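You operate a simulated robot arm through the tools that you are given. There is no shell and no other tool. Be economical: measure what you need, move in short steps, check, and stop when the job is done.

You run a simulated robot arm. Do the job below in one go: nothing can be reset, and whatever is moved stays where it is left.

Task
Take the black tub from the top of the frame bench and leave it in the brown clip carton. Then put the blue tub on the back of the pane cart's deck. Then open the drip drawer. Keep to this order.

Only the result counts: the job must be done as asked and must still hold three seconds after the hand-in. Knocking over, shifting, dropping, spilling or breaking anything else fails it.

Robot
A 7-joint arm with a vacuum gripper on a trunk, on a base that drives. Base frame: it is fixed to the floor where the robot stands at the start and does not move with it; the origin is under the middle of the robot, x ahead of it, y to its left, z up; the surface under the hand at the start is at about z = 0.86. Readings come in m, degrees, newtons and seconds.
With the tool pointing down near the work surface it reaches from about 0.1 to 0.8 m from the robot's upright axis, wherever it stands. Its first joint turns from -166.0 to 166.0 degrees. Places, roughly: back of the pane cart's deck (98x21 cm) [6.8, -0.78, 0.48]; blue tub [7.25, 1, 0.5]; drip drawer [2.9, -12.2, 0.6]. Payload 1.88 kg.
Tool frame: the origin (TCP) lies in the middle of the cups' lips, and z points out of the cups. The gripper has 1 cup of 0.032 m across, covering 0.032 by 0.032 m (tool x, y); the bellows give 0.014 m. With the vacuum on, a cup seals on a smooth face that it is pressed against (1 to 4 N); it does not hold porous or soft things. The pull reaches 41 N.
Orientation is that of the tool frame in the base frame, as [roll, pitch, yaw] about the fixed x, y, z axes, in that order (R = Rz(yaw) Ry(pitch) Rx(roll)). With the cups facing straight down, the tool's x points along the base's -x, its y along +y and its z along -z.

Tools
- The arm moves only by the tool play_rows. Its argument "rows" is a list of rows, each an object of numbers (a shift or turn left out is 0, a gripper value left out holds the last): "dx", "dy", "dz": the shift along the tool's x, y, z in m; "wx", "wy", "wz": the turn, a rotation vector about the tool's x, y, z in rad; "vacuum": the vacuum: 1 switches it on, -1 off. In form: [{"dx": .., "dy": .., "dz": .., "wx": .., "wy": .., "wz": .., "vacuum": ..}, ...]. A call has 1 to 10 rows; each row shifts and turns the commanded pose from where the row before left it, along the tool's axes as they then stand. Each row takes 0.2 s and may step no farther than 0.05 m and 8.6 degrees from the row before; otherwise, or with a gripper value out of range, the whole call is refused. Where a pose cannot be reached the arm comes as near as it can. A force on the tool above 40 N (or 10 N above the force at the start of the call, whichever is more), or a blocked arm, ends the call early, and 0.2 s more pass. The pull builds up within a second once a cup has sealed. Time passes only in rows, and 0.2 s behind the last, so rows that do not move give it time. The reply holds the time, the measured pose of the TCP, the force on the tool along the base axes and the pull of the vacuum, in the units named above and with some noise, with the torque about the TCP (base axes, N m) and any sound that the robot's microphone picked up.
- Cameras (640 x 400 px; columns grow to the right, rows downward): "scene" is now at [0.023, 0.1667, 1.4721]; the picture's right is [0.05, -1.00, 0.00], its down [-0.66, -0.03, -0.75] and it looks along [0.75, 0.04, -0.66] (base axes); focal length 282 px, centre (320, 200). "wrist" rides on the gripper at [0.082, 0.014, -0.216] in the tool frame; the picture's right is [-0.17, 0.99, 0.00], its down [-0.91, -0.15, -0.37] and it looks along [-0.37, -0.06, 0.93] (tool axes); focal length 243 px, centre (320, 200). There is no depth. A picture from a camera that has moved, and an enlarged one, comes with that camera's place and axes in the base frame and with its lens.
- camera(camera): a new picture of that camera. It takes no simulated time.
- raise_lower(by): slides the trunk up (or, below 0, down) by that many m; the arm and the scene camera ride with it, the base frame stays. It gives what a move gives, with no picture.
- base_move(legs): drives the robot by 1 to 6 legs, each [ahead, left, turn to the left] in m, m and degrees, along the robot's own axes; the way and the turn of a leg run together, so that a leg with both is an arc; at most 1.5 m and 180 degrees a leg. The arm and the cameras ride along, it lands a little off, and it stops where it bumps. It gives what a move gives.
- pan_tilt(pan, tilt): turns the head with the scene camera to pan (to the left, within 155 degrees either way) and tilt (down, from -29 to 69), counted from straight ahead of the robot. It gives what a move gives.
- enlarge(camera, box): a new picture of the part [left, top, right, bottom] of that camera's present view, enlarged. It takes no simulated time.
- job_done(): hands the job in; it is judged then, once.

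Work in short steps. Places have to be worked out from the pictures, the camera data and where the tool is seen: move nearer, look again, correct. Check each grasp and each placing, and mend what went wrong. You have 165 turns and 108 pictures in all, those below and enlarged ones among them. Switch the vacuum off and draw the arm clear of the work before you hand the job in, unless the task says otherwise; then end with one line.

The tools are called by a JSON object that holds its "fn" and its "kwargs". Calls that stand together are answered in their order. play_rows: Moves the arm, as the interface text tells. Its arguments: {"type":"object","properties":{"rows":{"type":"array","items":{"type":"object","properties":{"dx":{"type":"number"},"dy":{"type":"number"},"dz":{"type":"number"},"wx":{"type":"number"},"wy":{"type":"number"},"wz":{"type":"number"},"vacuum":{"type":"number"}}}}},"required":["rows"]} The other tools are called the same way: raise_lower (by) slides the trunk up or down; base_move (legs) drives the base; pan_tilt (pan, tilt) turns the head that bears the scene camera; camera (camera) takes a picture; enlarge (camera, box) takes an enlarged picture of a part of a camera's view; job_done () hands the job in.

At the start:

```text
time: 0.0
position: [0.4324, 0.2038, 1.1699]
ee_rot: [-180.0, 0.0, -179.9]
wrist_force: [-0.1, 0.5, -0.2]
moment: [0.0, 0.0, -0.02]
pull: 0.1
trunk travel left (down, up): [-0.425, 0.165]
robot x, y, heading: [-0.0009, -0.0014, 0.2]
head pan, tilt: [2.7, 41.4]
```

scene: 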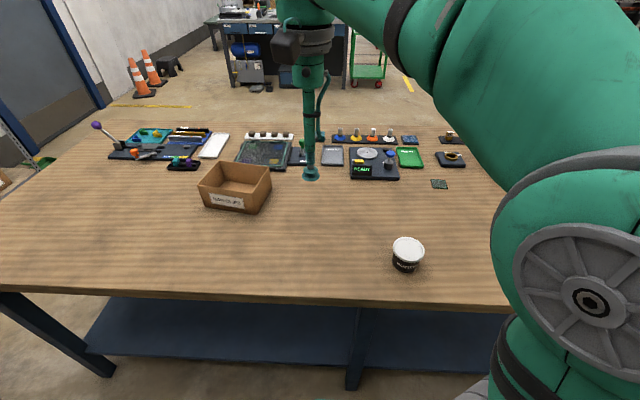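
wrist: 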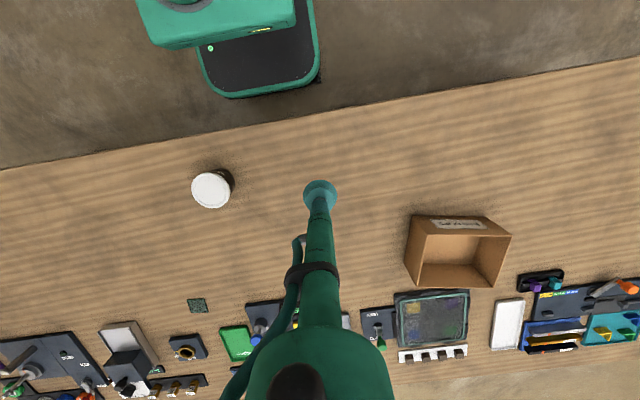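

The black tub with a white lid looks to be near [0.48, -0.03], and the brown carton is left of the hand. I'll enlarge both to check.

{"fn": "enlarge", "kwargs": {"camera": "scene", "box": [180, 120, 480, 290]}}

{"fn": "enlarge", "kwargs": {"camera": "wrist", "box": [160, 130, 560, 360]}}

```text
2.13 times, centred on (330, 205) of scene
camera zoom: at [0.023, 0.1667, 1.4721], right [0.05, -1.0, 0.0], down [-0.66, -0.03, -0.75], along [0.75, 0.04, -0.66], focal length 602 px, centre (299, 189)
```

zoom: 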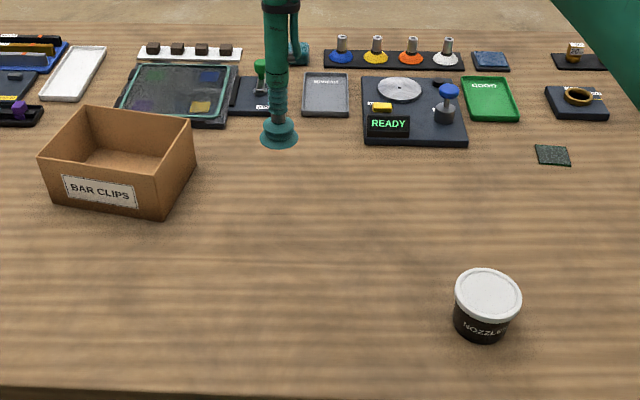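

```text
1.60 times, centred on (360, 245) of wrist
camera zoom: at [0.351, 0.2192, 1.3858], right [0.17, 0.99, 0.0], down [0.91, -0.15, 0.37], along [0.37, -0.06, -0.93], focal length 388 px, centre (256, 128)
```

zoom: 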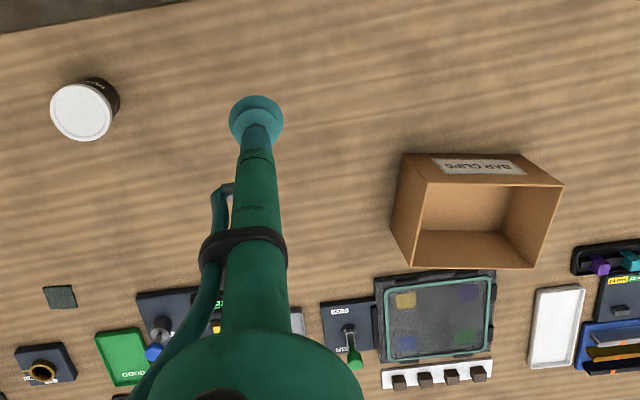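

The tub lid is at about [0.477, -0.027, 0.922], and the BAR CLIPS carton's rim is centred at about [0.72, 0.475, 0.945]. I'll drive 0.3 m to the left so that both are within reach.

{"fn": "base_move", "kwargs": {"legs": [[0, 0.3, 0]]}}

```text
time: 2.0
position: [0.4318, 0.5039, 1.1704]
ee_rot: [-180.0, 0.0, -179.9]
wrist_force: [0.3, -0.1, 0.1]
moment: [-0.01, -0.04, 0.01]
pull: 0.0
trunk travel left (down, up): [-0.425, 0.165]
robot x, y, heading: [-0.0009, 0.2992, 0.4]
head pan, tilt: [2.7, 41.4]
```

I'll move over the tub at a safe height.

{"fn": "play_rows", "kwargs": {"rows": [{"dy": -0.049}, {"dy": -0.049}, {"dy": -0.049}, {"dy": -0.049}, {"dy": -0.049}, {"dy": -0.049}, {"dy": -0.049}, {"dy": -0.049}, {"dy": -0.049, "dx": -0.01}, {"dy": -0.049, "dx": -0.01}]}}

{"fn": "play_rows", "kwargs": {"rows": [{"dy": -0.041, "dx": -0.025}, {"dz": 0.045}, {"dz": 0.045}, {"dz": 0.045}, {"dz": 0.045}, {}]}}

{"fn": "camera", "kwargs": {"camera": "wrist"}}

{"fn": "camera", "kwargs": {"camera": "scene"}}

```text
time: 4.2
position: [0.4553, 0.0112, 1.1697]
ee_rot: [179.9, 0.0, -179.8]
wrist_force: [0.0, -0.6, 0.7]
moment: [-0.03, -0.04, 0.01]
pull: 0.1
trunk travel left (down, up): [-0.425, 0.165]
robot x, y, heading: [-0.0039, 0.2962, 0.1]
head pan, tilt: [2.7, 41.4]
```

```text
time: 5.6
position: [0.4763, -0.0256, 0.991]
ee_rot: [180.0, -0.1, -179.9]
wrist_force: [0.5, 0.2, 0.2]
moment: [-0.04, -0.02, -0.03]
pull: 0.0
trunk travel left (down, up): [-0.425, 0.165]
robot x, y, heading: [0.0004, 0.3018, 0.2]
head pan, tilt: [2.7, 41.4]
```

```text
103 pictures are left
camera wrist: at [0.3951, -0.0092, 1.2075], right [0.16, 0.99, 0.0], down [0.91, -0.15, 0.37], along [0.37, -0.06, -0.93], focal length 243 px, centre (320, 200)
```

wrist: 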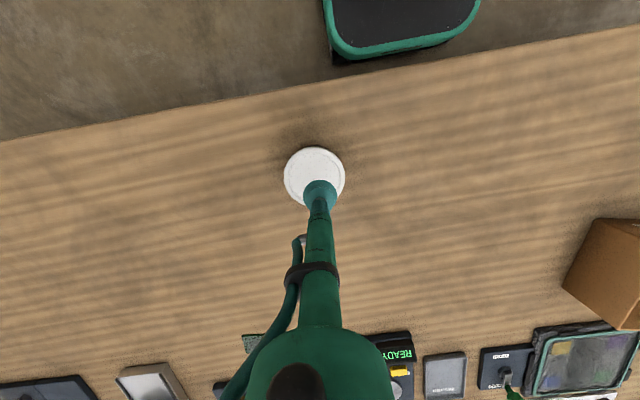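

```text
102 pictures are left
camera scene: at [0.0224, 0.4663, 1.4721], right [0.05, -1.0, 0.0], down [-0.66, -0.03, -0.75], along [0.75, 0.04, -0.66], focal length 282 px, centre (320, 200)
```

scene: 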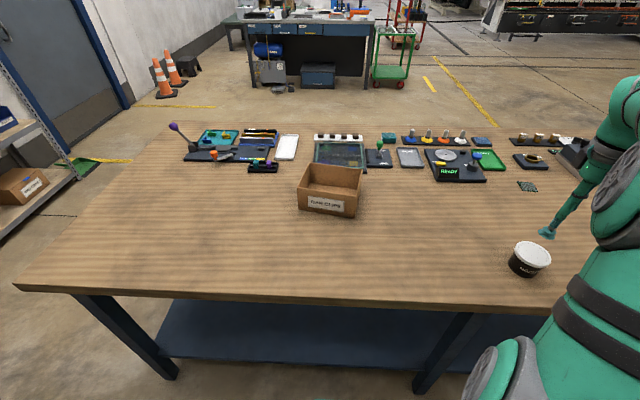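

The lid centre reads [0.478, -0.030]. I'll shift 4 mm in y and come down with the vacuum on.

{"fn": "play_rows", "kwargs": {"rows": [{"dy": -0.004, "dz": 0.03, "vacuum": 1}, {"dz": 0.025}, {"dz": 0.008}, {"dz": 0.005}, {"dz": 0.003}, {}]}}

```text
time: 7.0
position: [0.4769, -0.0312, 0.9203]
ee_rot: [-179.9, 0.1, -179.9]
wrist_force: [-1.1, -2.2, 6.6]
moment: [0.01, -0.04, 0.01]
pull: 41.3
trunk travel left (down, up): [-0.425, 0.165]
robot x, y, heading: [0.0003, 0.2972, 0.1]
head pan, tilt: [2.7, 41.4]
```

It sealed with the pull at 41 N. I'll lift slowly and check.

{"fn": "play_rows", "kwargs": {"rows": [{"dz": -0.01}, {"dz": -0.02}, {"dz": -0.03}, {"dz": -0.04}, {"dz": -0.04}, {"dz": -0.02}, {}]}}

{"fn": "camera", "kwargs": {"camera": "scene"}}

```text
time: 8.6
position: [0.4755, -0.0329, 1.0772]
ee_rot: [-180.0, 0.0, -179.8]
wrist_force: [-0.3, -0.4, -1.9]
moment: [-0.02, 0.0, 0.02]
pull: 41.4
trunk travel left (down, up): [-0.425, 0.165]
robot x, y, heading: [0.0006, 0.2999, -0.1]
head pan, tilt: [2.7, 41.4]
```

```text
101 pictures are left
camera scene: at [0.0221, 0.4664, 1.4721], right [0.05, -1.0, 0.0], down [-0.66, -0.03, -0.75], along [0.75, 0.04, -0.66], focal length 282 px, centre (320, 200)
```

scene: 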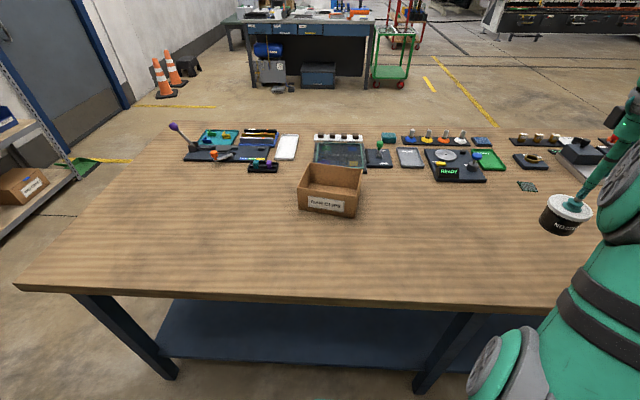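

The whole tub is on the cup. I'll carry it over the carton at this height; its bottom is about 1.015, well above the rim.

{"fn": "play_rows", "kwargs": {"rows": [{"dy": 0.04, "dz": -0.02}, {"dy": 0.045}, {"dy": 0.045}, {"dy": 0.045}, {"dy": 0.045, "dx": -0.02}, {"dy": 0.04, "dx": -0.025}, {"dy": 0.04, "dx": -0.025}, {"dy": 0.04, "dx": -0.025}, {"dy": 0.04, "dx": -0.025}, {"dy": 0.04, "dx": -0.025}]}}

{"fn": "play_rows", "kwargs": {"rows": [{"dy": 0.03, "dx": -0.035}, {"dy": 0.03, "dx": -0.035}, {"dy": 0.028, "dx": -0.03}, {}, {}]}}

{"fn": "camera", "kwargs": {"camera": "wrist"}}

{"fn": "camera", "kwargs": {"camera": "scene"}}

```text
time: 10.8
position: [0.6219, 0.3871, 1.1002]
ee_rot: [-180.0, -0.1, -179.9]
wrist_force: [-0.1, -0.1, 0.5]
moment: [0.01, 0.02, -0.01]
pull: 40.5
trunk travel left (down, up): [-0.425, 0.165]
robot x, y, heading: [0.0016, 0.3004, 0.2]
head pan, tilt: [2.7, 41.4]
```

```text
time: 12.0
position: [0.7035, 0.4669, 1.0911]
ee_rot: [180.0, -0.1, -180.0]
wrist_force: [0.1, -0.3, -1.2]
moment: [0.0, -0.01, -0.01]
pull: 40.6
out of reach, approached as far as the arm can: row 3
trunk travel left (down, up): [-0.425, 0.165]
robot x, y, heading: [-0.0004, 0.2985, 0.1]
head pan, tilt: [2.7, 41.4]
```

```text
100 pictures are left
camera wrist: at [0.6225, 0.4827, 1.307], right [0.16, 0.99, 0.0], down [0.92, -0.15, 0.37], along [0.37, -0.06, -0.93], focal length 243 px, centre (320, 200)
```

wrist: 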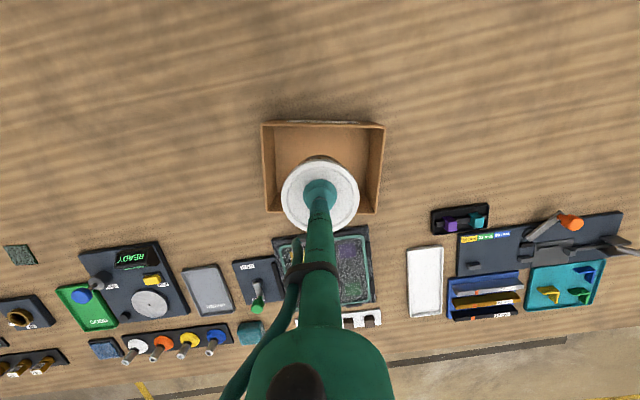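

```text
99 pictures are left
camera scene: at [0.0224, 0.4665, 1.472], right [0.05, -1.0, 0.0], down [-0.66, -0.03, -0.75], along [0.75, 0.04, -0.66], focal length 282 px, centre (320, 200)
```

scene: 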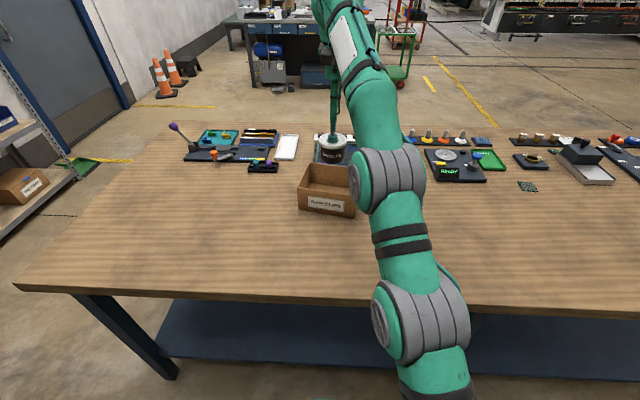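

The rim centre now reads [0.720, 0.471] with the tool at 0.7035. The reach is limited at this height, so I'll lower a little, which keeps the tub above the rim, and see.

{"fn": "play_rows", "kwargs": {"rows": [{"dz": 0.03}, {"dz": 0.03}, {}]}}

```text
time: 12.8
position: [0.6998, 0.4682, 1.0294]
ee_rot: [180.0, 0.0, -179.8]
wrist_force: [-1.1, 0.2, -0.9]
moment: [0.02, -0.02, 0.0]
pull: 40.5
trunk travel left (down, up): [-0.425, 0.165]
robot x, y, heading: [-0.0023, 0.2994, 0.0]
head pan, tilt: [2.7, 41.4]
```

{"fn": "play_rows", "kwargs": {"rows": [{"dx": -0.01, "dy": 0.003}, {"dx": -0.01}, {}]}}

```text
time: 13.6
position: [0.7232, 0.4721, 1.0312]
ee_rot: [179.9, 0.0, -180.0]
wrist_force: [0.0, -0.1, -2.0]
moment: [0.01, -0.01, 0.02]
pull: 40.1
trunk travel left (down, up): [-0.425, 0.165]
robot x, y, heading: [0.0006, 0.3007, 0.1]
head pan, tilt: [2.7, 41.4]
```

The tub is centred over the carton. I'll lower it in.

{"fn": "play_rows", "kwargs": {"rows": [{"dz": 0.03}, {"dz": 0.03}, {"dz": 0.02}, {"dz": 0.015}, {"dz": 0.005}, {"dz": 0.005}, {}]}}

{"fn": "camera", "kwargs": {"camera": "wrist"}}

```text
time: 15.2
position: [0.7235, 0.4709, 0.9278]
ee_rot: [-180.0, -0.1, -179.9]
wrist_force: [-0.2, 0.0, -0.5]
moment: [-0.02, 0.0, 0.05]
pull: 41.0
trunk travel left (down, up): [-0.425, 0.165]
robot x, y, heading: [0.0019, 0.3, 0.3]
head pan, tilt: [2.7, 41.4]
```

```text
98 pictures are left
camera wrist: at [0.6427, 0.4862, 1.1439], right [0.16, 0.99, 0.0], down [0.91, -0.15, 0.37], along [0.37, -0.06, -0.93], focal length 243 px, centre (320, 200)
```

wrist: 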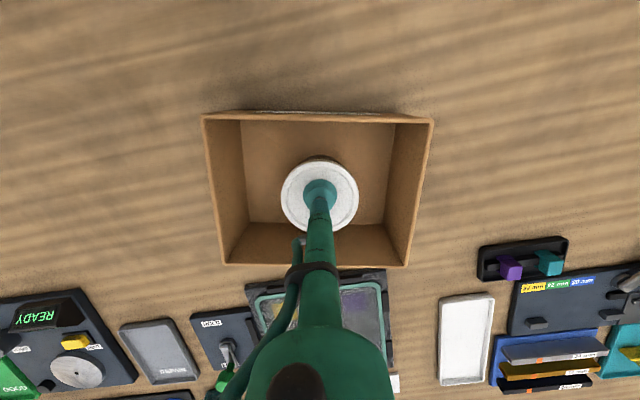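

The tub is inside, just above the floor. I'll creep down to contact.

{"fn": "play_rows", "kwargs": {"rows": [{"dz": 0.002}, {"dz": 0.002}, {"dz": 0.002}, {}]}}

```text
time: 16.2
position: [0.7238, 0.4707, 0.9239]
ee_rot: [179.9, 0.4, -179.8]
wrist_force: [2.8, 2.6, 23.1]
moment: [-0.02, 0.01, 0.01]
pull: 40.7
trunk travel left (down, up): [-0.425, 0.165]
robot x, y, heading: [0.0001, 0.3, 0.1]
head pan, tilt: [2.7, 41.4]
```

Contact at 23 N. I'll ease up a little, release and retract.

{"fn": "play_rows", "kwargs": {"rows": [{"dz": -0.003}, {"vacuum": -1}, {}, {}, {}, {"dz": -0.01}, {"dz": -0.03}, {"dz": -0.04}, {"dz": -0.04}, {"dz": -0.03}]}}

{"fn": "camera", "kwargs": {"camera": "wrist"}}

```text
time: 18.4
position: [0.7179, 0.4772, 1.066]
ee_rot: [179.9, 0.1, -179.8]
wrist_force: [-0.7, 0.3, 0.4]
moment: [-0.01, -0.07, 0.01]
pull: 0.0
out of reach, approached as far as the arm can: row 10
trunk travel left (down, up): [-0.425, 0.165]
robot x, y, heading: [-0.0035, 0.2934, -0.1]
head pan, tilt: [2.7, 41.4]
```

```text
97 pictures are left
camera wrist: at [0.6359, 0.4919, 1.282], right [0.16, 0.99, 0.0], down [0.91, -0.15, 0.38], along [0.37, -0.06, -0.93], focal length 243 px, centre (320, 200)
```

wrist: 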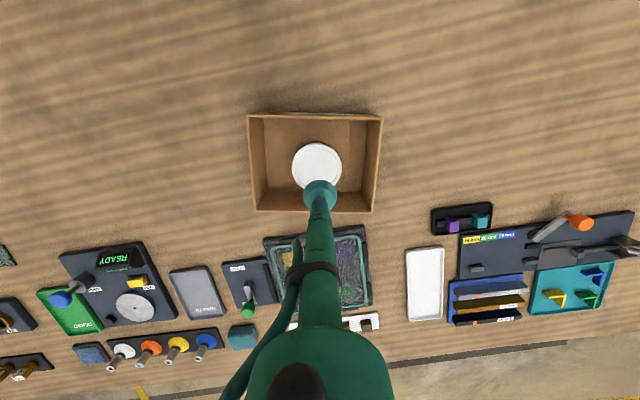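

The tub is released in the carton. I'll draw the arm back over the robot, clear of the bench.

{"fn": "play_rows", "kwargs": {"rows": [{"dx": 0.045}, {"dx": 0.045, "dz": -0.02}, {"dx": 0.045, "dz": -0.02}, {"dx": 0.045, "dz": -0.02}, {"dx": 0.045, "dz": -0.02}, {"dx": 0.045, "dz": -0.02}, {"dx": 0.045}, {"dy": -0.04}, {"dy": -0.04}, {"dy": -0.04}]}}

{"fn": "pan_tilt", "kwargs": {"pan": 0, "tilt": 5}}

{"fn": "camera", "kwargs": {"camera": "scene"}}

{"fn": "pan_tilt", "kwargs": {"pan": -70, "tilt": 12}}

{"fn": "camera", "kwargs": {"camera": "scene"}}

{"fn": "pan_tilt", "kwargs": {"pan": 70, "tilt": 12}}

{"fn": "camera", "kwargs": {"camera": "scene"}}

```text
time: 20.6
position: [0.3997, 0.3548, 1.1691]
ee_rot: [180.0, 0.0, -179.9]
wrist_force: [-0.2, 0.3, 0.4]
moment: [-0.04, -0.03, 0.01]
pull: 0.1
trunk travel left (down, up): [-0.425, 0.165]
robot x, y, heading: [-0.0024, 0.2994, 0.1]
head pan, tilt: [2.7, 41.4]
```

```text
time: 21.7
position: [0.401, 0.3558, 1.1677]
ee_rot: [180.0, -0.1, -179.9]
wrist_force: [-0.3, 0.4, 1.0]
moment: [0.01, 0.01, -0.02]
pull: 0.1
trunk travel left (down, up): [-0.425, 0.165]
robot x, y, heading: [-0.0005, 0.2992, 0.1]
head pan, tilt: [0.0, 5.0]
```

```text
96 pictures are left
camera scene: at [0.0301, 0.4625, 1.5298], right [0.0, -1.0, 0.0], down [-0.09, 0.0, -1.0], along [1.0, 0.0, -0.09], focal length 282 px, centre (320, 200)
```

scene: 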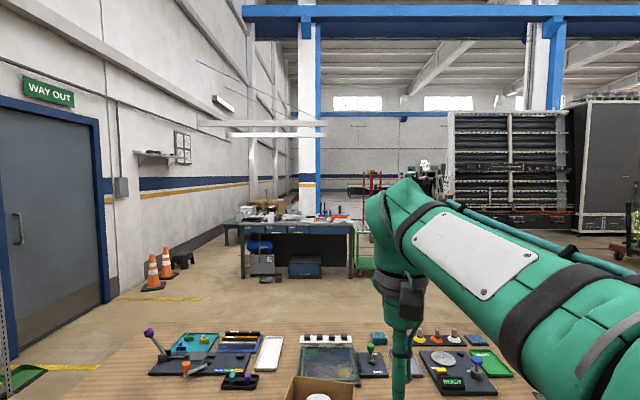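

```text
time: 23.1
position: [0.4009, 0.3542, 1.1681]
ee_rot: [179.9, 0.0, -180.0]
wrist_force: [0.0, 0.6, -0.4]
moment: [0.0, 0.01, -0.02]
pull: 0.1
trunk travel left (down, up): [-0.425, 0.165]
robot x, y, heading: [-0.0031, 0.2991, 0.1]
head pan, tilt: [-70.0, 12.0]
```

```text
95 pictures are left
camera scene: at [-0.0296, 0.3748, 1.5186], right [-0.94, -0.34, 0.0], down [-0.07, 0.2, -0.98], along [0.34, -0.92, -0.21], focal length 282 px, centre (320, 200)
```

scene: 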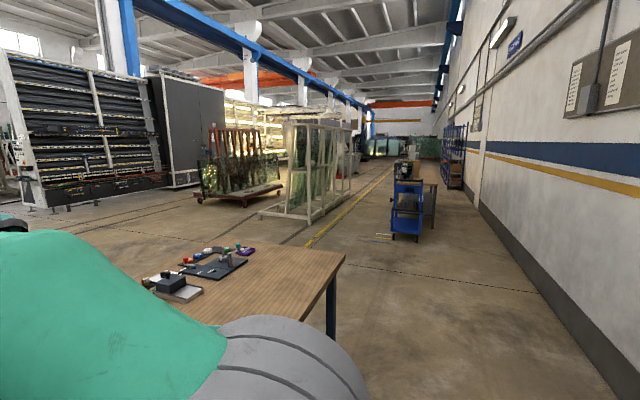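

```text
time: 25.3
position: [0.4002, 0.3559, 1.1681]
ee_rot: [-180.0, 0.0, -179.7]
wrist_force: [0.0, -0.7, -0.6]
moment: [0.01, 0.01, 0.0]
pull: 0.1
trunk travel left (down, up): [-0.425, 0.165]
robot x, y, heading: [-0.0022, 0.298, 0.1]
head pan, tilt: [70.0, 12.0]
```

```text
94 pictures are left
camera scene: at [-0.0301, 0.55, 1.5186], right [0.94, -0.34, 0.0], down [-0.07, -0.2, -0.98], along [0.33, 0.92, -0.21], focal length 282 px, centre (320, 200)
```

scene: 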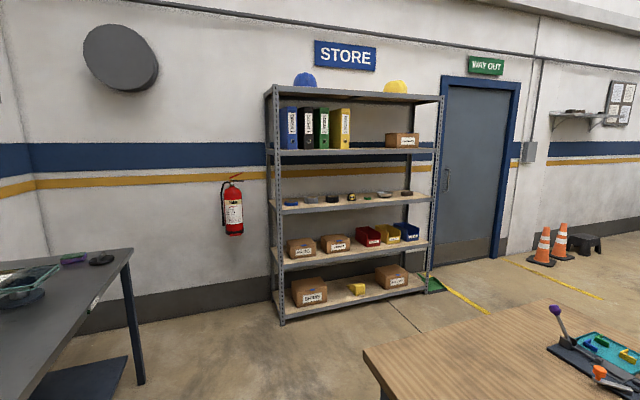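

The way round the bench's right side looks clear; the bench spans y from -1.12 to 1.23. I'll back off, strafe right to y≈-1.9, then drive ahead and look.

{"fn": "base_move", "kwargs": {"legs": [[-0.3, 0, 0], [0, -1.1, 0], [0, -1.1, 0], [1.3, 0, 0]]}}

{"fn": "pan_tilt", "kwargs": {"pan": 15, "tilt": 12}}

{"fn": "camera", "kwargs": {"camera": "scene"}}

{"fn": "pan_tilt", "kwargs": {"pan": -50, "tilt": 12}}

{"fn": "camera", "kwargs": {"camera": "scene"}}

```text
time: 27.4
position: [0.1162, 0.356, 1.1699]
ee_rot: [179.9, 0.2, -179.9]
wrist_force: [-0.8, 0.1, -0.2]
moment: [0.0, 0.02, 0.02]
pull: 0.0
trunk travel left (down, up): [-0.425, 0.165]
robot x, y, heading: [-0.2844, 0.2951, 0.2]
head pan, tilt: [70.0, 12.0]
stopped in leg 1: the robot was blocked; the commanded pose is now the measured one
```

```text
time: 28.6
position: [0.1151, 0.3548, 1.1712]
ee_rot: [179.9, 0.4, -179.9]
wrist_force: [0.3, -1.1, 0.2]
moment: [0.0, -0.01, -0.03]
pull: 0.0
trunk travel left (down, up): [-0.425, 0.165]
robot x, y, heading: [-0.2861, 0.2993, 0.1]
head pan, tilt: [15.0, 12.0]
```

```text
93 pictures are left
camera scene: at [-0.2566, 0.4862, 1.5186], right [0.26, -0.97, 0.0], down [-0.2, -0.05, -0.98], along [0.94, 0.26, -0.21], focal length 282 px, centre (320, 200)
```

scene: 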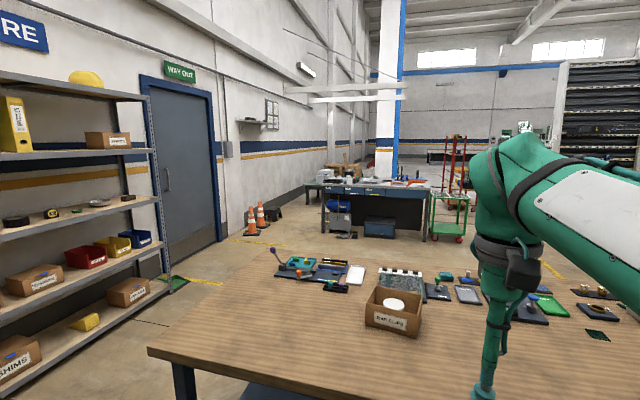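

```text
time: 30.0
position: [0.1151, 0.3544, 1.1704]
ee_rot: [179.9, 0.4, -180.0]
wrist_force: [0.0, -0.8, 0.4]
moment: [0.03, 0.04, -0.01]
pull: 0.0
trunk travel left (down, up): [-0.425, 0.165]
robot x, y, heading: [-0.2829, 0.2988, 0.3]
head pan, tilt: [-50.0, 12.0]
```

```text
92 pictures are left
camera scene: at [-0.2864, 0.3906, 1.5186], right [-0.76, -0.65, 0.0], down [-0.13, 0.16, -0.98], along [0.63, -0.75, -0.21], focal length 282 px, centre (320, 200)
```

scene: 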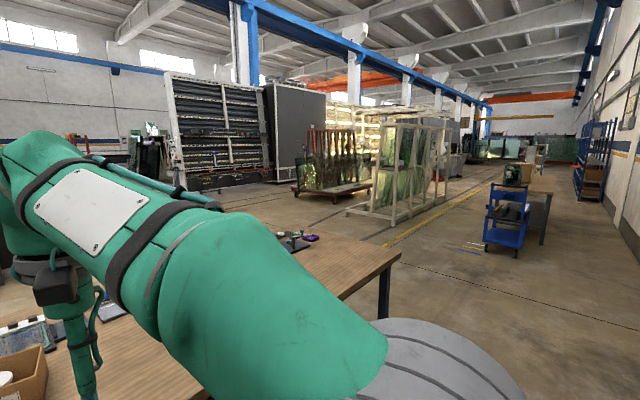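

Something behind stopped it after 0.28 m. I'll look back to see what it was.

{"fn": "pan_tilt", "kwargs": {"pan": 150, "tilt": 35}}

{"fn": "camera", "kwargs": {"camera": "scene"}}

{"fn": "pan_tilt", "kwargs": {"pan": -150, "tilt": 35}}

{"fn": "camera", "kwargs": {"camera": "scene"}}

```text
time: 32.9
position: [0.1152, 0.3544, 1.1697]
ee_rot: [179.9, 0.3, -179.9]
wrist_force: [-0.2, -0.6, -0.6]
moment: [-0.01, 0.0, -0.01]
pull: 0.0
trunk travel left (down, up): [-0.425, 0.165]
robot x, y, heading: [-0.2856, 0.3024, 0.1]
head pan, tilt: [150.0, 35.0]
```

```text
91 pictures are left
camera scene: at [-0.4229, 0.5057, 1.4817], right [0.5, 0.87, 0.0], down [0.5, -0.29, -0.82], along [-0.71, 0.41, -0.57], focal length 282 px, centre (320, 200)
```

scene: 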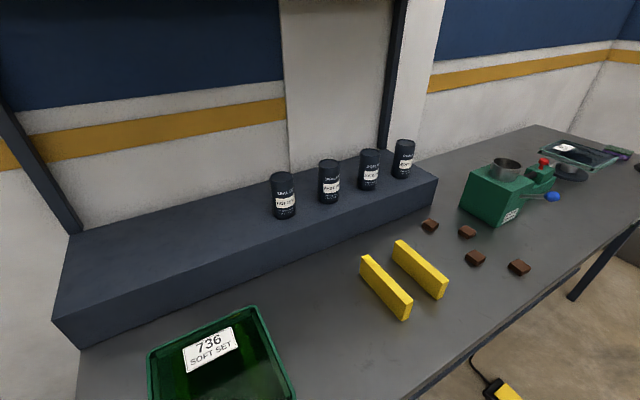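

```text
time: 37.0
position: [0.1157, 0.3539, 1.1708]
ee_rot: [180.0, 0.2, -179.9]
wrist_force: [-0.6, 0.1, -0.3]
moment: [0.0, -0.03, 0.01]
pull: 0.0
trunk travel left (down, up): [-0.425, 0.165]
robot x, y, heading: [-0.2833, 0.2991, -0.0]
head pan, tilt: [-150.0, 35.0]
```

```text
90 pictures are left
camera scene: at [-0.4227, 0.4176, 1.4817], right [-0.5, 0.86, 0.0], down [0.5, 0.29, -0.82], along [-0.71, -0.41, -0.57], focal length 282 px, centre (320, 200)
```

scene: 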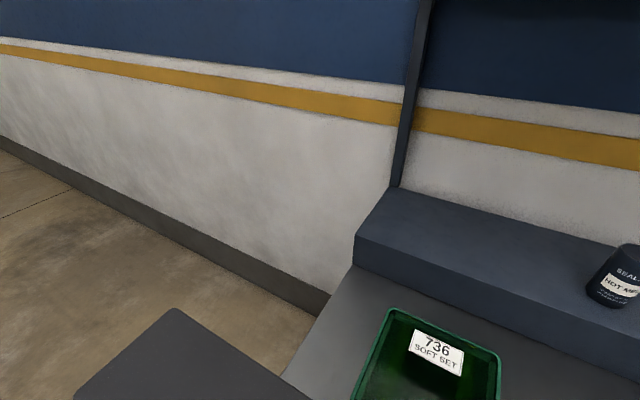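

It bumped the bench behind; nothing on it looks disturbed. I'll move 0.12 ahead to sit mid-corridor and then strafe right.

{"fn": "base_move", "kwargs": {"legs": [[0.12, 0, 0], [0, -1.1, 0], [0, -1.2, 0]]}}

{"fn": "pan_tilt", "kwargs": {"pan": 10, "tilt": 15}}

{"fn": "camera", "kwargs": {"camera": "scene"}}

{"fn": "pan_tilt", "kwargs": {"pan": -50, "tilt": 15}}

{"fn": "camera", "kwargs": {"camera": "scene"}}

```text
time: 49.3
position: [0.3027, -1.9507, 1.1696]
ee_rot: [179.9, 0.3, -177.1]
wrist_force: [-0.1, 1.1, -0.2]
moment: [0.02, 0.01, -0.01]
pull: 0.0
trunk travel left (down, up): [-0.425, 0.165]
robot x, y, heading: [-0.0965, -2.0293, 3.2]
head pan, tilt: [-150.0, 35.0]
```

```text
time: 51.7
position: [0.3019, -1.9507, 1.1708]
ee_rot: [179.9, 0.3, -177.0]
wrist_force: [-0.1, -0.4, 0.1]
moment: [0.02, 0.02, -0.03]
pull: 0.0
trunk travel left (down, up): [-0.425, 0.165]
robot x, y, heading: [-0.0956, -2.0271, 3.2]
head pan, tilt: [10.0, 15.0]
```

```text
89 pictures are left
camera scene: at [-0.0741, -1.8458, 1.5137], right [0.22, -0.97, 0.0], down [-0.25, -0.06, -0.97], along [0.94, 0.22, -0.26], focal length 282 px, centre (320, 200)
```

scene: 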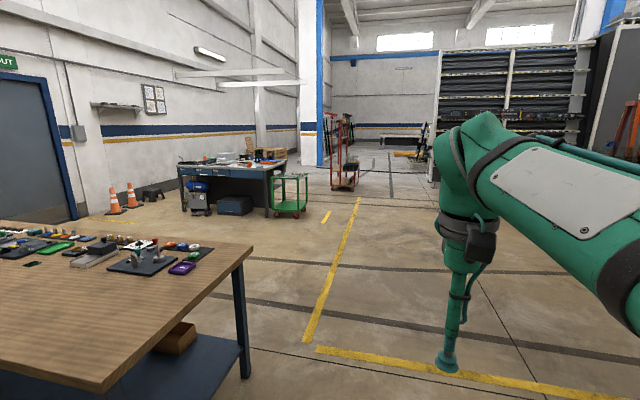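

```text
time: 53.0
position: [0.3019, -1.9514, 1.1709]
ee_rot: [179.8, 0.3, -177.0]
wrist_force: [-0.1, -0.1, -0.1]
moment: [-0.03, -0.01, -0.01]
pull: 0.0
trunk travel left (down, up): [-0.425, 0.165]
robot x, y, heading: [-0.0956, -2.0263, 3.0]
head pan, tilt: [-50.0, 15.0]
```

```text
88 pictures are left
camera scene: at [-0.1014, -1.935, 1.5137], right [-0.73, -0.68, 0.0], down [-0.18, 0.19, -0.97], along [0.66, -0.71, -0.26], focal length 282 px, centre (320, 200)
```

scene: 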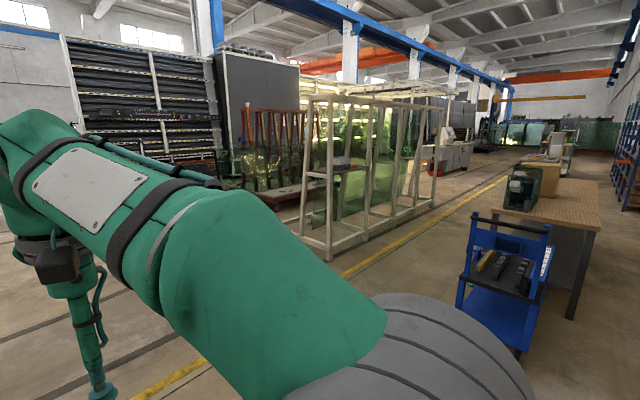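

The path ahead is clear. The red pane cart is visible at about [6.7, -0.9], so I'll drive ahead to x≈5.

{"fn": "base_move", "kwargs": {"legs": [[0, 0, -3], [1.4, 0, 0], [1.4, 0, 0], [1.4, 0, 0], [0.8, 0, 0]]}}

{"fn": "pan_tilt", "kwargs": {"pan": 45, "tilt": 20}}

{"fn": "camera", "kwargs": {"camera": "scene"}}

```text
time: 77.2
position: [5.239, -2.2398, 1.1698]
ee_rot: [179.9, 0.3, 175.6]
wrist_force: [-0.8, 0.8, 0.1]
moment: [0.0, 0.01, 0.02]
pull: 0.1
trunk travel left (down, up): [-0.425, 0.165]
robot x, y, heading: [4.8362, -2.2625, -4.5]
head pan, tilt: [-50.0, 15.0]
```

```text
time: 78.9
position: [5.2397, -2.2408, 1.1698]
ee_rot: [179.9, 0.4, 175.5]
wrist_force: [0.6, -0.1, -0.3]
moment: [0.0, 0.02, 0.01]
pull: 0.4
trunk travel left (down, up): [-0.425, 0.165]
robot x, y, heading: [4.8334, -2.2599, -4.3]
head pan, tilt: [45.0, 20.0]
```

```text
87 pictures are left
camera scene: at [4.8574, -2.0356, 1.5055], right [0.65, -0.76, 0.0], down [-0.26, -0.22, -0.94], along [0.71, 0.61, -0.34], focal length 282 px, centre (320, 200)
```

scene: 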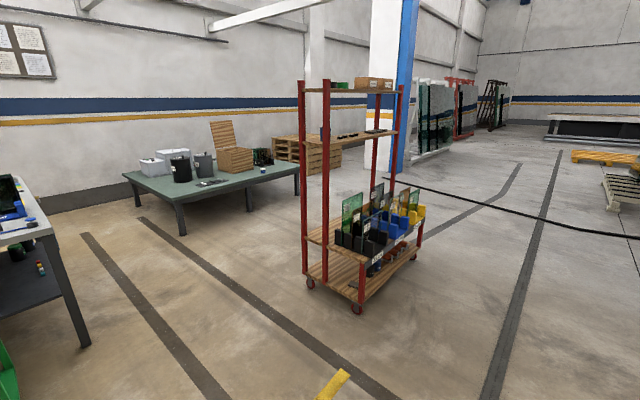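

I see the red pane cart and a low green table holding tubs. I'll enlarge both.

{"fn": "enlarge", "kwargs": {"camera": "scene", "box": [110, 110, 310, 240]}}

{"fn": "enlarge", "kwargs": {"camera": "scene", "box": [280, 70, 450, 320]}}

```text
3.08 times, centred on (210, 175) of scene
camera zoom: at [4.8574, -2.0356, 1.5055], right [0.65, -0.76, 0.0], down [-0.26, -0.22, -0.94], along [0.71, 0.61, -0.34], focal length 868 px, centre (658, 277)
```

zoom: 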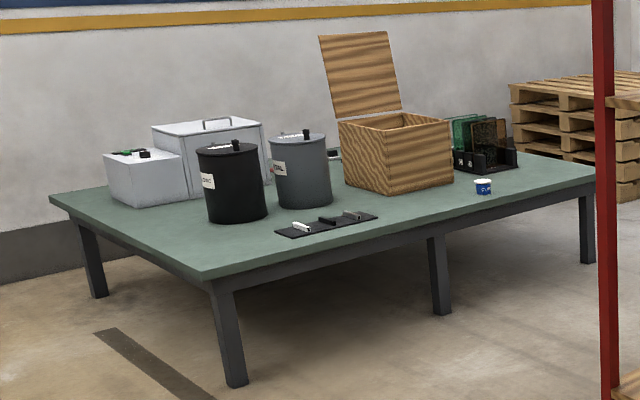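

```text
1.60 times, centred on (365, 195) of scene
camera zoom: at [4.8574, -2.0356, 1.5055], right [0.65, -0.76, 0.0], down [-0.26, -0.22, -0.94], along [0.71, 0.61, -0.34], focal length 451 px, centre (248, 208)
```

zoom: 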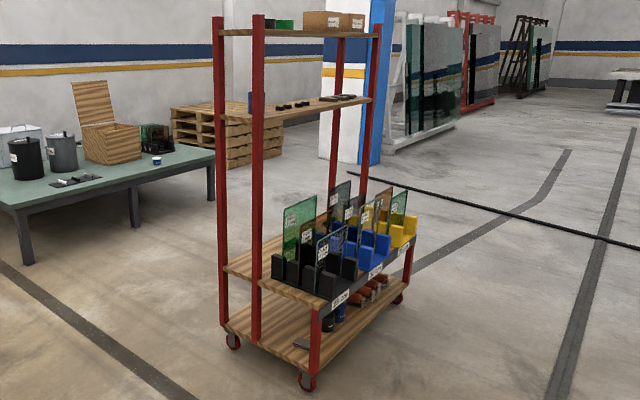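

The blue tub with the white lid is on the low green table near [7.3, 1.1]. The cart spans x 6.33–7.35, y -1.14 to -0.65. Its free deck strip is on the +y side, under a shelf at z≈1.2. The aisle between the table and the cart is about 1.5 m wide, so I'll drive towards it in steps.

{"fn": "base_move", "kwargs": {"legs": [[0.82, 0, 4.4], [0, 1.1, 0]]}}

{"fn": "pan_tilt", "kwargs": {"pan": 20, "tilt": 25}}

{"fn": "camera", "kwargs": {"camera": "scene"}}

```text
time: 88.5
position: [6.0465, -1.1426, 1.1704]
ee_rot: [179.9, 0.4, 179.4]
wrist_force: [-0.7, -0.2, -0.6]
moment: [0.04, 0.02, 0.0]
pull: 0.0
trunk travel left (down, up): [-0.425, 0.165]
robot x, y, heading: [5.6449, -1.1949, -0.6]
head pan, tilt: [45.0, 20.0]
```

```text
time: 89.3
position: [6.0465, -1.143, 1.1709]
ee_rot: [-180.0, 0.3, 179.4]
wrist_force: [0.0, 0.3, -0.6]
moment: [0.0, 0.02, -0.01]
pull: 0.1
trunk travel left (down, up): [-0.425, 0.165]
robot x, y, heading: [5.6444, -1.1923, -0.2]
head pan, tilt: [20.0, 25.0]
```

```text
84 pictures are left
camera scene: at [5.6728, -0.999, 1.4975], right [0.33, -0.94, 0.0], down [-0.4, -0.14, -0.91], along [0.85, 0.3, -0.42], focal length 282 px, centre (320, 200)
```

scene: 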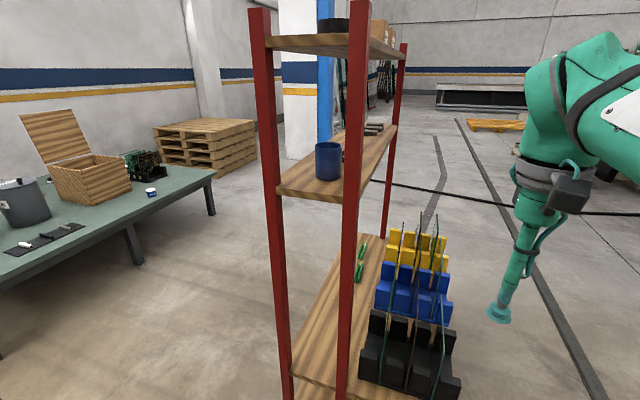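

Next I'll strafe past the cart's end into the aisle.

{"fn": "base_move", "kwargs": {"legs": [[0, 0.7, 0], [0, 0.65, 0]]}}

{"fn": "pan_tilt", "kwargs": {"pan": 0, "tilt": 30}}

{"fn": "camera", "kwargs": {"camera": "scene"}}

```text
time: 96.4
position: [6.0631, 0.19, 1.1701]
ee_rot: [179.9, 0.3, 178.5]
wrist_force: [-0.9, 0.1, 0.0]
moment: [-0.03, -0.02, -0.01]
pull: 0.0
trunk travel left (down, up): [-0.425, 0.165]
robot x, y, heading: [5.6622, 0.148, -1.5]
head pan, tilt: [20.0, 25.0]
```

```text
time: 97.2
position: [6.0631, 0.1906, 1.1692]
ee_rot: [179.8, 0.3, 178.4]
wrist_force: [-0.6, 0.8, -0.1]
moment: [0.01, 0.0, -0.02]
pull: 0.0
trunk travel left (down, up): [-0.425, 0.165]
robot x, y, heading: [5.6632, 0.1441, -1.6]
head pan, tilt: [0.0, 30.0]
```

```text
83 pictures are left
camera scene: at [5.6946, 0.3089, 1.4895], right [-0.03, -1.0, 0.0], down [-0.5, 0.01, -0.87], along [0.87, -0.02, -0.5], focal length 282 px, centre (320, 200)
```

scene: 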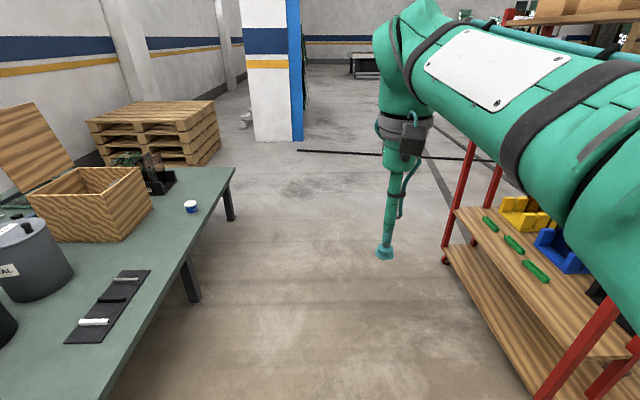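

The tub is at about [7.3, 1.1]. I'll drive ahead to x≈7.1 in the middle of the aisle and turn to face the table.

{"fn": "base_move", "kwargs": {"legs": [[0, 0, 1.6], [1.45, 0, 0], [0, 0, 90]]}}

{"fn": "pan_tilt", "kwargs": {"pan": 0, "tilt": 45}}

{"fn": "camera", "kwargs": {"camera": "scene"}}

```text
time: 108.3
position: [7.0339, 0.552, 1.1713]
ee_rot: [179.9, 0.3, -92.0]
wrist_force: [0.1, 0.2, -0.1]
moment: [-0.01, -0.02, -0.03]
pull: 0.1
trunk travel left (down, up): [-0.425, 0.165]
robot x, y, heading: [7.0732, 0.1505, 87.9]
head pan, tilt: [0.0, 30.0]
```

```text
time: 109.1
position: [7.0337, 0.552, 1.1711]
ee_rot: [180.0, 0.3, -91.9]
wrist_force: [-1.0, -0.2, -0.2]
moment: [0.0, 0.01, -0.01]
pull: 0.0
trunk travel left (down, up): [-0.425, 0.165]
robot x, y, heading: [7.076, 0.1485, 87.9]
head pan, tilt: [0.0, 45.0]
```

```text
82 pictures are left
camera scene: at [6.91, 0.1761, 1.4669], right [1.0, -0.03, 0.0], down [-0.02, -0.71, -0.71], along [0.02, 0.71, -0.71], focal length 282 px, centre (320, 200)
```

scene: 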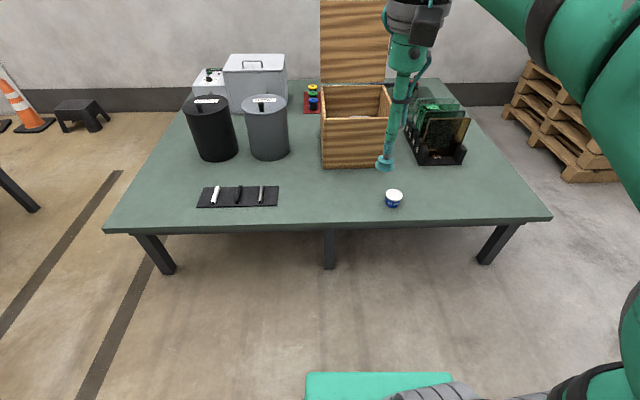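

The tub's lid is near [7.28, 1.12]. I'll move 0.3 ahead and 0.15 right, then lower the trunk by 0.3 m.

{"fn": "base_move", "kwargs": {"legs": [[0.28, -0.17, 2]]}}

{"fn": "raise_lower", "kwargs": {"by": -0.32}}

{"fn": "camera", "kwargs": {"camera": "wrist"}}

{"fn": "camera", "kwargs": {"camera": "scene"}}

```text
time: 111.3
position: [7.19, 0.8245, 1.1703]
ee_rot: [179.9, 0.2, -89.4]
wrist_force: [0.3, 0.1, -0.8]
moment: [-0.02, -0.05, -0.03]
pull: 0.0
trunk travel left (down, up): [-0.425, 0.165]
robot x, y, heading: [7.2505, 0.4242, 90.8]
head pan, tilt: [0.0, 45.0]
```

```text
time: 114.4
position: [7.1883, 0.8253, 0.8506]
ee_rot: [179.9, 0.3, -89.5]
wrist_force: [-0.3, 0.8, -0.2]
moment: [-0.02, 0.01, 0.04]
pull: 0.1
trunk travel left (down, up): [-0.105, 0.485]
robot x, y, heading: [7.2456, 0.4236, 90.5]
head pan, tilt: [0.0, 45.0]
```

```text
81 pictures are left
camera wrist: at [7.1774, 0.7436, 1.0663], right [-0.99, 0.16, 0.0], down [0.14, 0.91, 0.38], along [0.06, 0.37, -0.93], focal length 243 px, centre (320, 200)
```

wrist: 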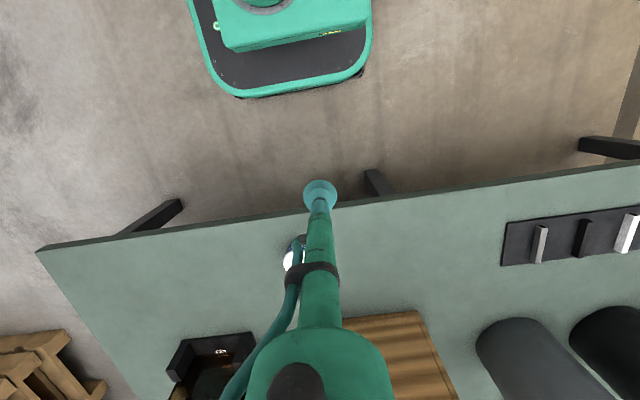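

```text
80 pictures are left
camera scene: at [7.0826, 0.4432, 1.1469], right [1.0, 0.01, 0.0], down [0.01, -0.71, -0.71], along [-0.01, 0.71, -0.71], focal length 282 px, centre (320, 200)
```

scene: 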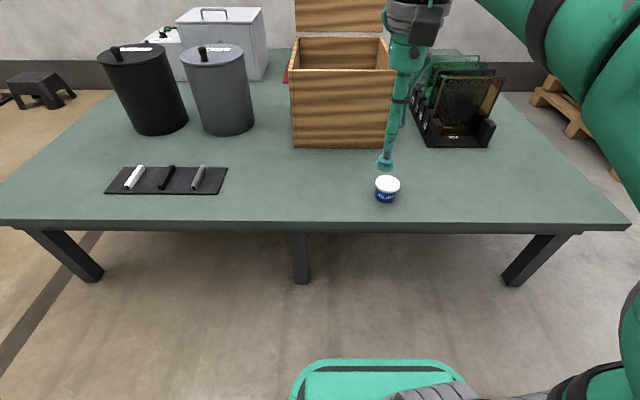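

The estimates put the lid at about [7.295, 1.12, 0.53]. I'll move most of the way towards it and look again.

{"fn": "play_rows", "kwargs": {"rows": [{"dx": -0.04, "dy": -0.025}, {"dx": -0.04, "dy": -0.025}, {"dx": -0.04, "dy": -0.025}, {"dx": -0.04, "dy": -0.025}, {"dx": -0.04}, {"dx": -0.04, "dz": 0.03}, {"dx": -0.04, "dz": 0.04}, {"dz": 0.04}, {"dz": 0.04}, {}]}}

{"fn": "camera", "kwargs": {"camera": "wrist"}}

{"fn": "camera", "kwargs": {"camera": "scene"}}

```text
refused: row 7 steps farther than a row can; nothing moved
```

```text
79 pictures are left
camera wrist: at [7.1774, 0.7436, 1.0663], right [-0.99, 0.16, 0.0], down [0.14, 0.91, 0.38], along [0.06, 0.37, -0.93], focal length 243 px, centre (320, 200)
```

wrist: 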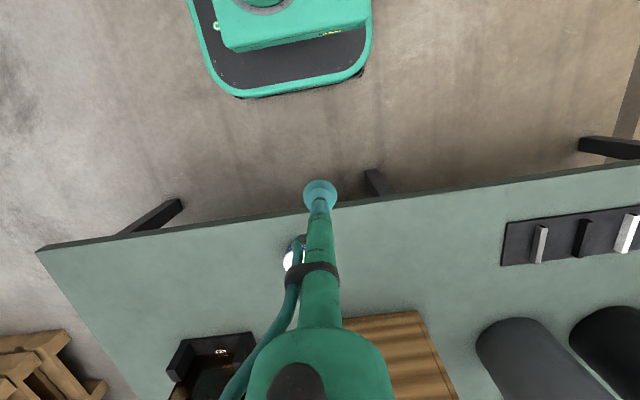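

```text
78 pictures are left
camera scene: at [7.0826, 0.4432, 1.1469], right [1.0, 0.01, 0.0], down [0.01, -0.71, -0.71], along [-0.01, 0.71, -0.71], focal length 282 px, centre (320, 200)
```

scene: 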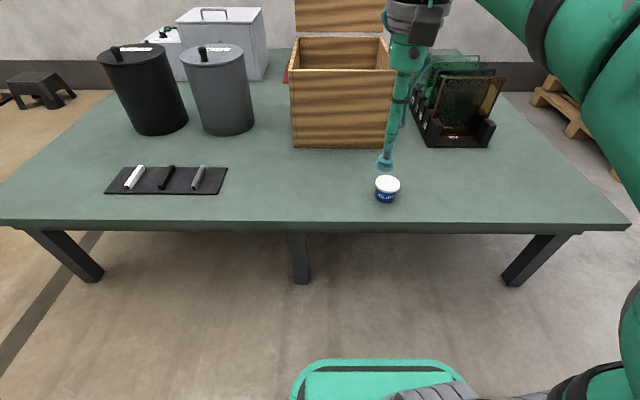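

The call was refused because one row's combined step was too long. I'll repeat it with smaller steps.

{"fn": "play_rows", "kwargs": {"rows": [{"dx": -0.04, "dy": -0.025}, {"dx": -0.04, "dy": -0.025}, {"dx": -0.04, "dy": -0.025}, {"dx": -0.04, "dy": -0.025}, {"dx": -0.04}, {"dx": -0.03, "dz": 0.03}, {"dx": -0.03, "dz": 0.03}, {"dz": 0.04}, {"dz": 0.04}, {}]}}

{"fn": "camera", "kwargs": {"camera": "wrist"}}

{"fn": "camera", "kwargs": {"camera": "scene"}}

```text
time: 116.6
position: [7.2854, 1.0844, 0.7125]
ee_rot: [179.9, 0.3, -89.4]
wrist_force: [0.5, -0.5, 0.1]
moment: [-0.02, 0.02, 0.0]
pull: 0.0
trunk travel left (down, up): [-0.105, 0.485]
robot x, y, heading: [7.2478, 0.4269, 90.4]
head pan, tilt: [0.0, 45.0]
```

```text
77 pictures are left
camera wrist: at [7.2739, 1.0038, 0.9275], right [-0.99, 0.16, 0.0], down [0.14, 0.91, 0.38], along [0.06, 0.37, -0.93], focal length 243 px, centre (320, 200)
```

wrist: 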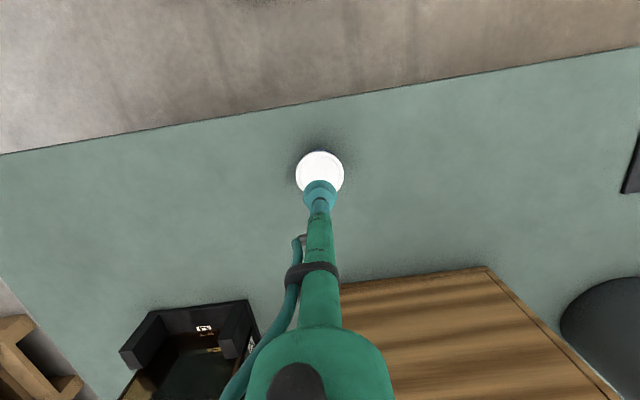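

```text
76 pictures are left
camera scene: at [7.0826, 0.4433, 1.1469], right [1.0, 0.01, 0.0], down [0.01, -0.71, -0.71], along [-0.01, 0.71, -0.71], focal length 282 px, centre (320, 200)
```

scene: 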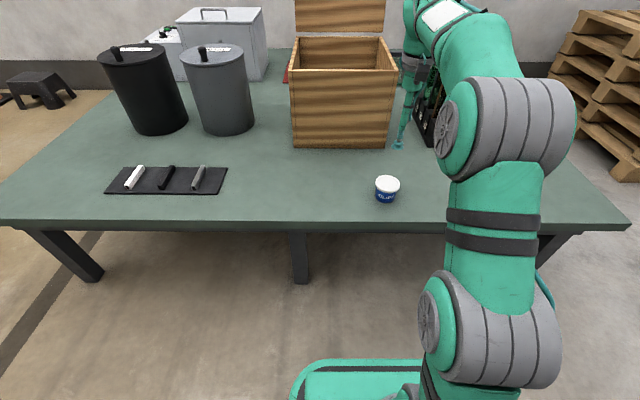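

Intersecting both views puts the lid at about [7.29, 1.107, 0.555]. I'll correct the position and come down to about 0.59.

{"fn": "play_rows", "kwargs": {"rows": [{"dx": -0.022, "dy": -0.004}, {"dz": 0.04}, {"dz": 0.04}, {"dz": 0.04}, {}]}}

{"fn": "camera", "kwargs": {"camera": "wrist"}}

```text
time: 117.8
position: [7.2897, 1.1064, 0.5943]
ee_rot: [180.0, 0.2, -89.4]
wrist_force: [-0.4, 0.0, -0.2]
moment: [0.02, -0.01, 0.0]
pull: 0.0
trunk travel left (down, up): [-0.105, 0.485]
robot x, y, heading: [7.2508, 0.4247, 90.7]
head pan, tilt: [0.0, 45.0]
```

```text
75 pictures are left
camera wrist: at [7.2784, 1.0251, 0.8096], right [-0.99, 0.16, 0.0], down [0.14, 0.91, 0.38], along [0.06, 0.37, -0.93], focal length 243 px, centre (320, 200)
```

wrist: 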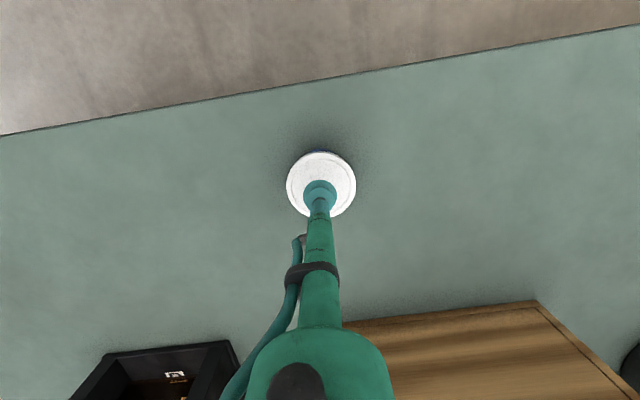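

The cup is well centred over the lid. I'll switch the vacuum on and creep down.

{"fn": "play_rows", "kwargs": {"rows": [{"dz": 0.02, "vacuum": 1}, {"dz": 0.01}, {"dz": 0.005}, {"dz": 0.004}, {"dz": 0.003}, {"dz": 0.002}, {}]}}

```text
time: 119.4
position: [7.2899, 1.1098, 0.5513]
ee_rot: [180.0, 0.5, -89.4]
wrist_force: [9.2, -8.8, 30.1]
moment: [0.29, 0.01, -0.04]
pull: 40.9
trunk travel left (down, up): [-0.105, 0.485]
robot x, y, heading: [7.247, 0.4254, 90.7]
head pan, tilt: [0.0, 45.0]
```

It sealed, though pressed a bit hard. I'll lift gently and weigh it.

{"fn": "play_rows", "kwargs": {"rows": [{"dz": -0.006}, {"dz": -0.01}, {"dz": -0.02}, {"dz": -0.04}, {"dz": -0.04}, {"dz": -0.04}, {"dz": -0.04}, {}]}}

{"fn": "enlarge", "kwargs": {"camera": "scene", "box": [280, 60, 520, 230]}}

```text
time: 121.2
position: [7.2915, 1.1108, 0.7458]
ee_rot: [179.9, 0.3, -89.3]
wrist_force: [-1.1, 0.8, -1.4]
moment: [-0.01, 0.01, -0.01]
pull: 40.9
trunk travel left (down, up): [-0.105, 0.485]
robot x, y, heading: [7.2496, 0.4247, 90.7]
head pan, tilt: [0.0, 45.0]
```

```text
2.35 times, centred on (400, 145) of scene
camera zoom: at [7.0826, 0.4432, 1.1469], right [1.0, 0.01, 0.0], down [0.01, -0.71, -0.71], along [-0.01, 0.71, -0.71], focal length 663 px, centre (132, 329)
```

zoom: 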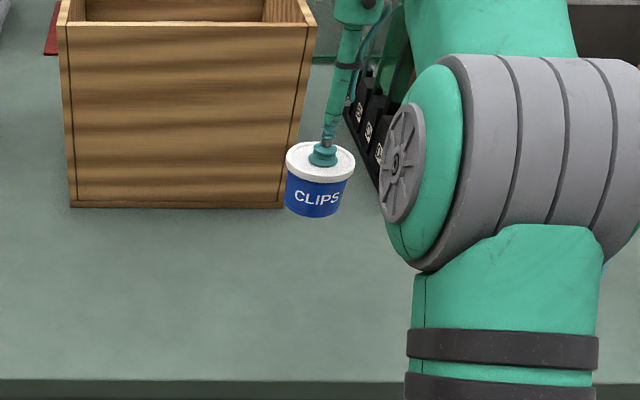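

The blue tub hangs from the cup. I'll draw it back towards the robot and back off into mid-aisle.

{"fn": "play_rows", "kwargs": {"rows": [{"dx": 0.04}, {"dx": 0.045}, {"dx": 0.045}, {"dx": 0.045}, {"dx": 0.045}, {"dx": 0.04}, {"dy": 0.02, "dx": 0.02}, {}]}}

{"fn": "base_move", "kwargs": {"legs": [[-0.25, 0, 0]]}}

{"fn": "pan_tilt", "kwargs": {"pan": -150, "tilt": 20}}

{"fn": "camera", "kwargs": {"camera": "scene"}}

```text
time: 123.0
position: [7.2751, 0.8292, 0.7443]
ee_rot: [179.9, 0.3, -89.4]
wrist_force: [0.0, 0.5, -1.8]
moment: [-0.05, 0.0, 0.02]
pull: 41.2
trunk travel left (down, up): [-0.105, 0.485]
robot x, y, heading: [7.2513, 0.422, 90.5]
head pan, tilt: [0.0, 45.0]
```

```text
time: 124.9
position: [7.2776, 0.5736, 0.7452]
ee_rot: [179.9, 0.3, -89.7]
wrist_force: [0.5, -0.5, -1.5]
moment: [-0.01, 0.0, 0.01]
pull: 41.2
trunk travel left (down, up): [-0.105, 0.485]
robot x, y, heading: [7.2512, 0.1712, 90.4]
head pan, tilt: [0.0, 45.0]
```

```text
time: 127.2
position: [7.2789, 0.574, 0.7455]
ee_rot: [179.9, 0.3, -89.8]
wrist_force: [0.5, -0.5, -1.3]
moment: [-0.01, -0.01, 0.0]
pull: 40.7
trunk travel left (down, up): [-0.105, 0.485]
robot x, y, heading: [7.2516, 0.1699, 90.1]
head pan, tilt: [-150.0, 20.0]
```

```text
73 pictures are left
camera scene: at [7.1323, 0.0276, 1.1855], right [-0.86, -0.51, 0.0], down [-0.17, 0.3, -0.94], along [0.47, -0.81, -0.34], focal length 282 px, centre (320, 200)
```

scene: 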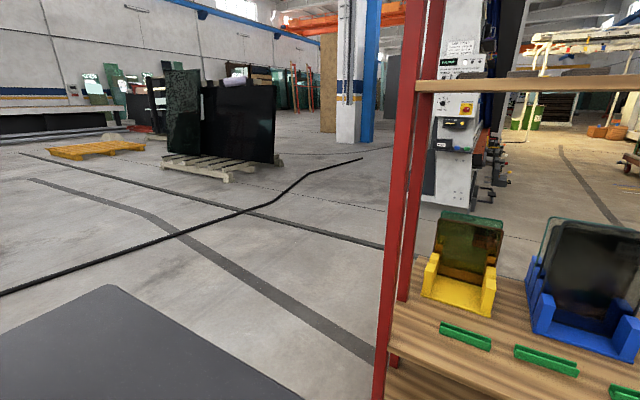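

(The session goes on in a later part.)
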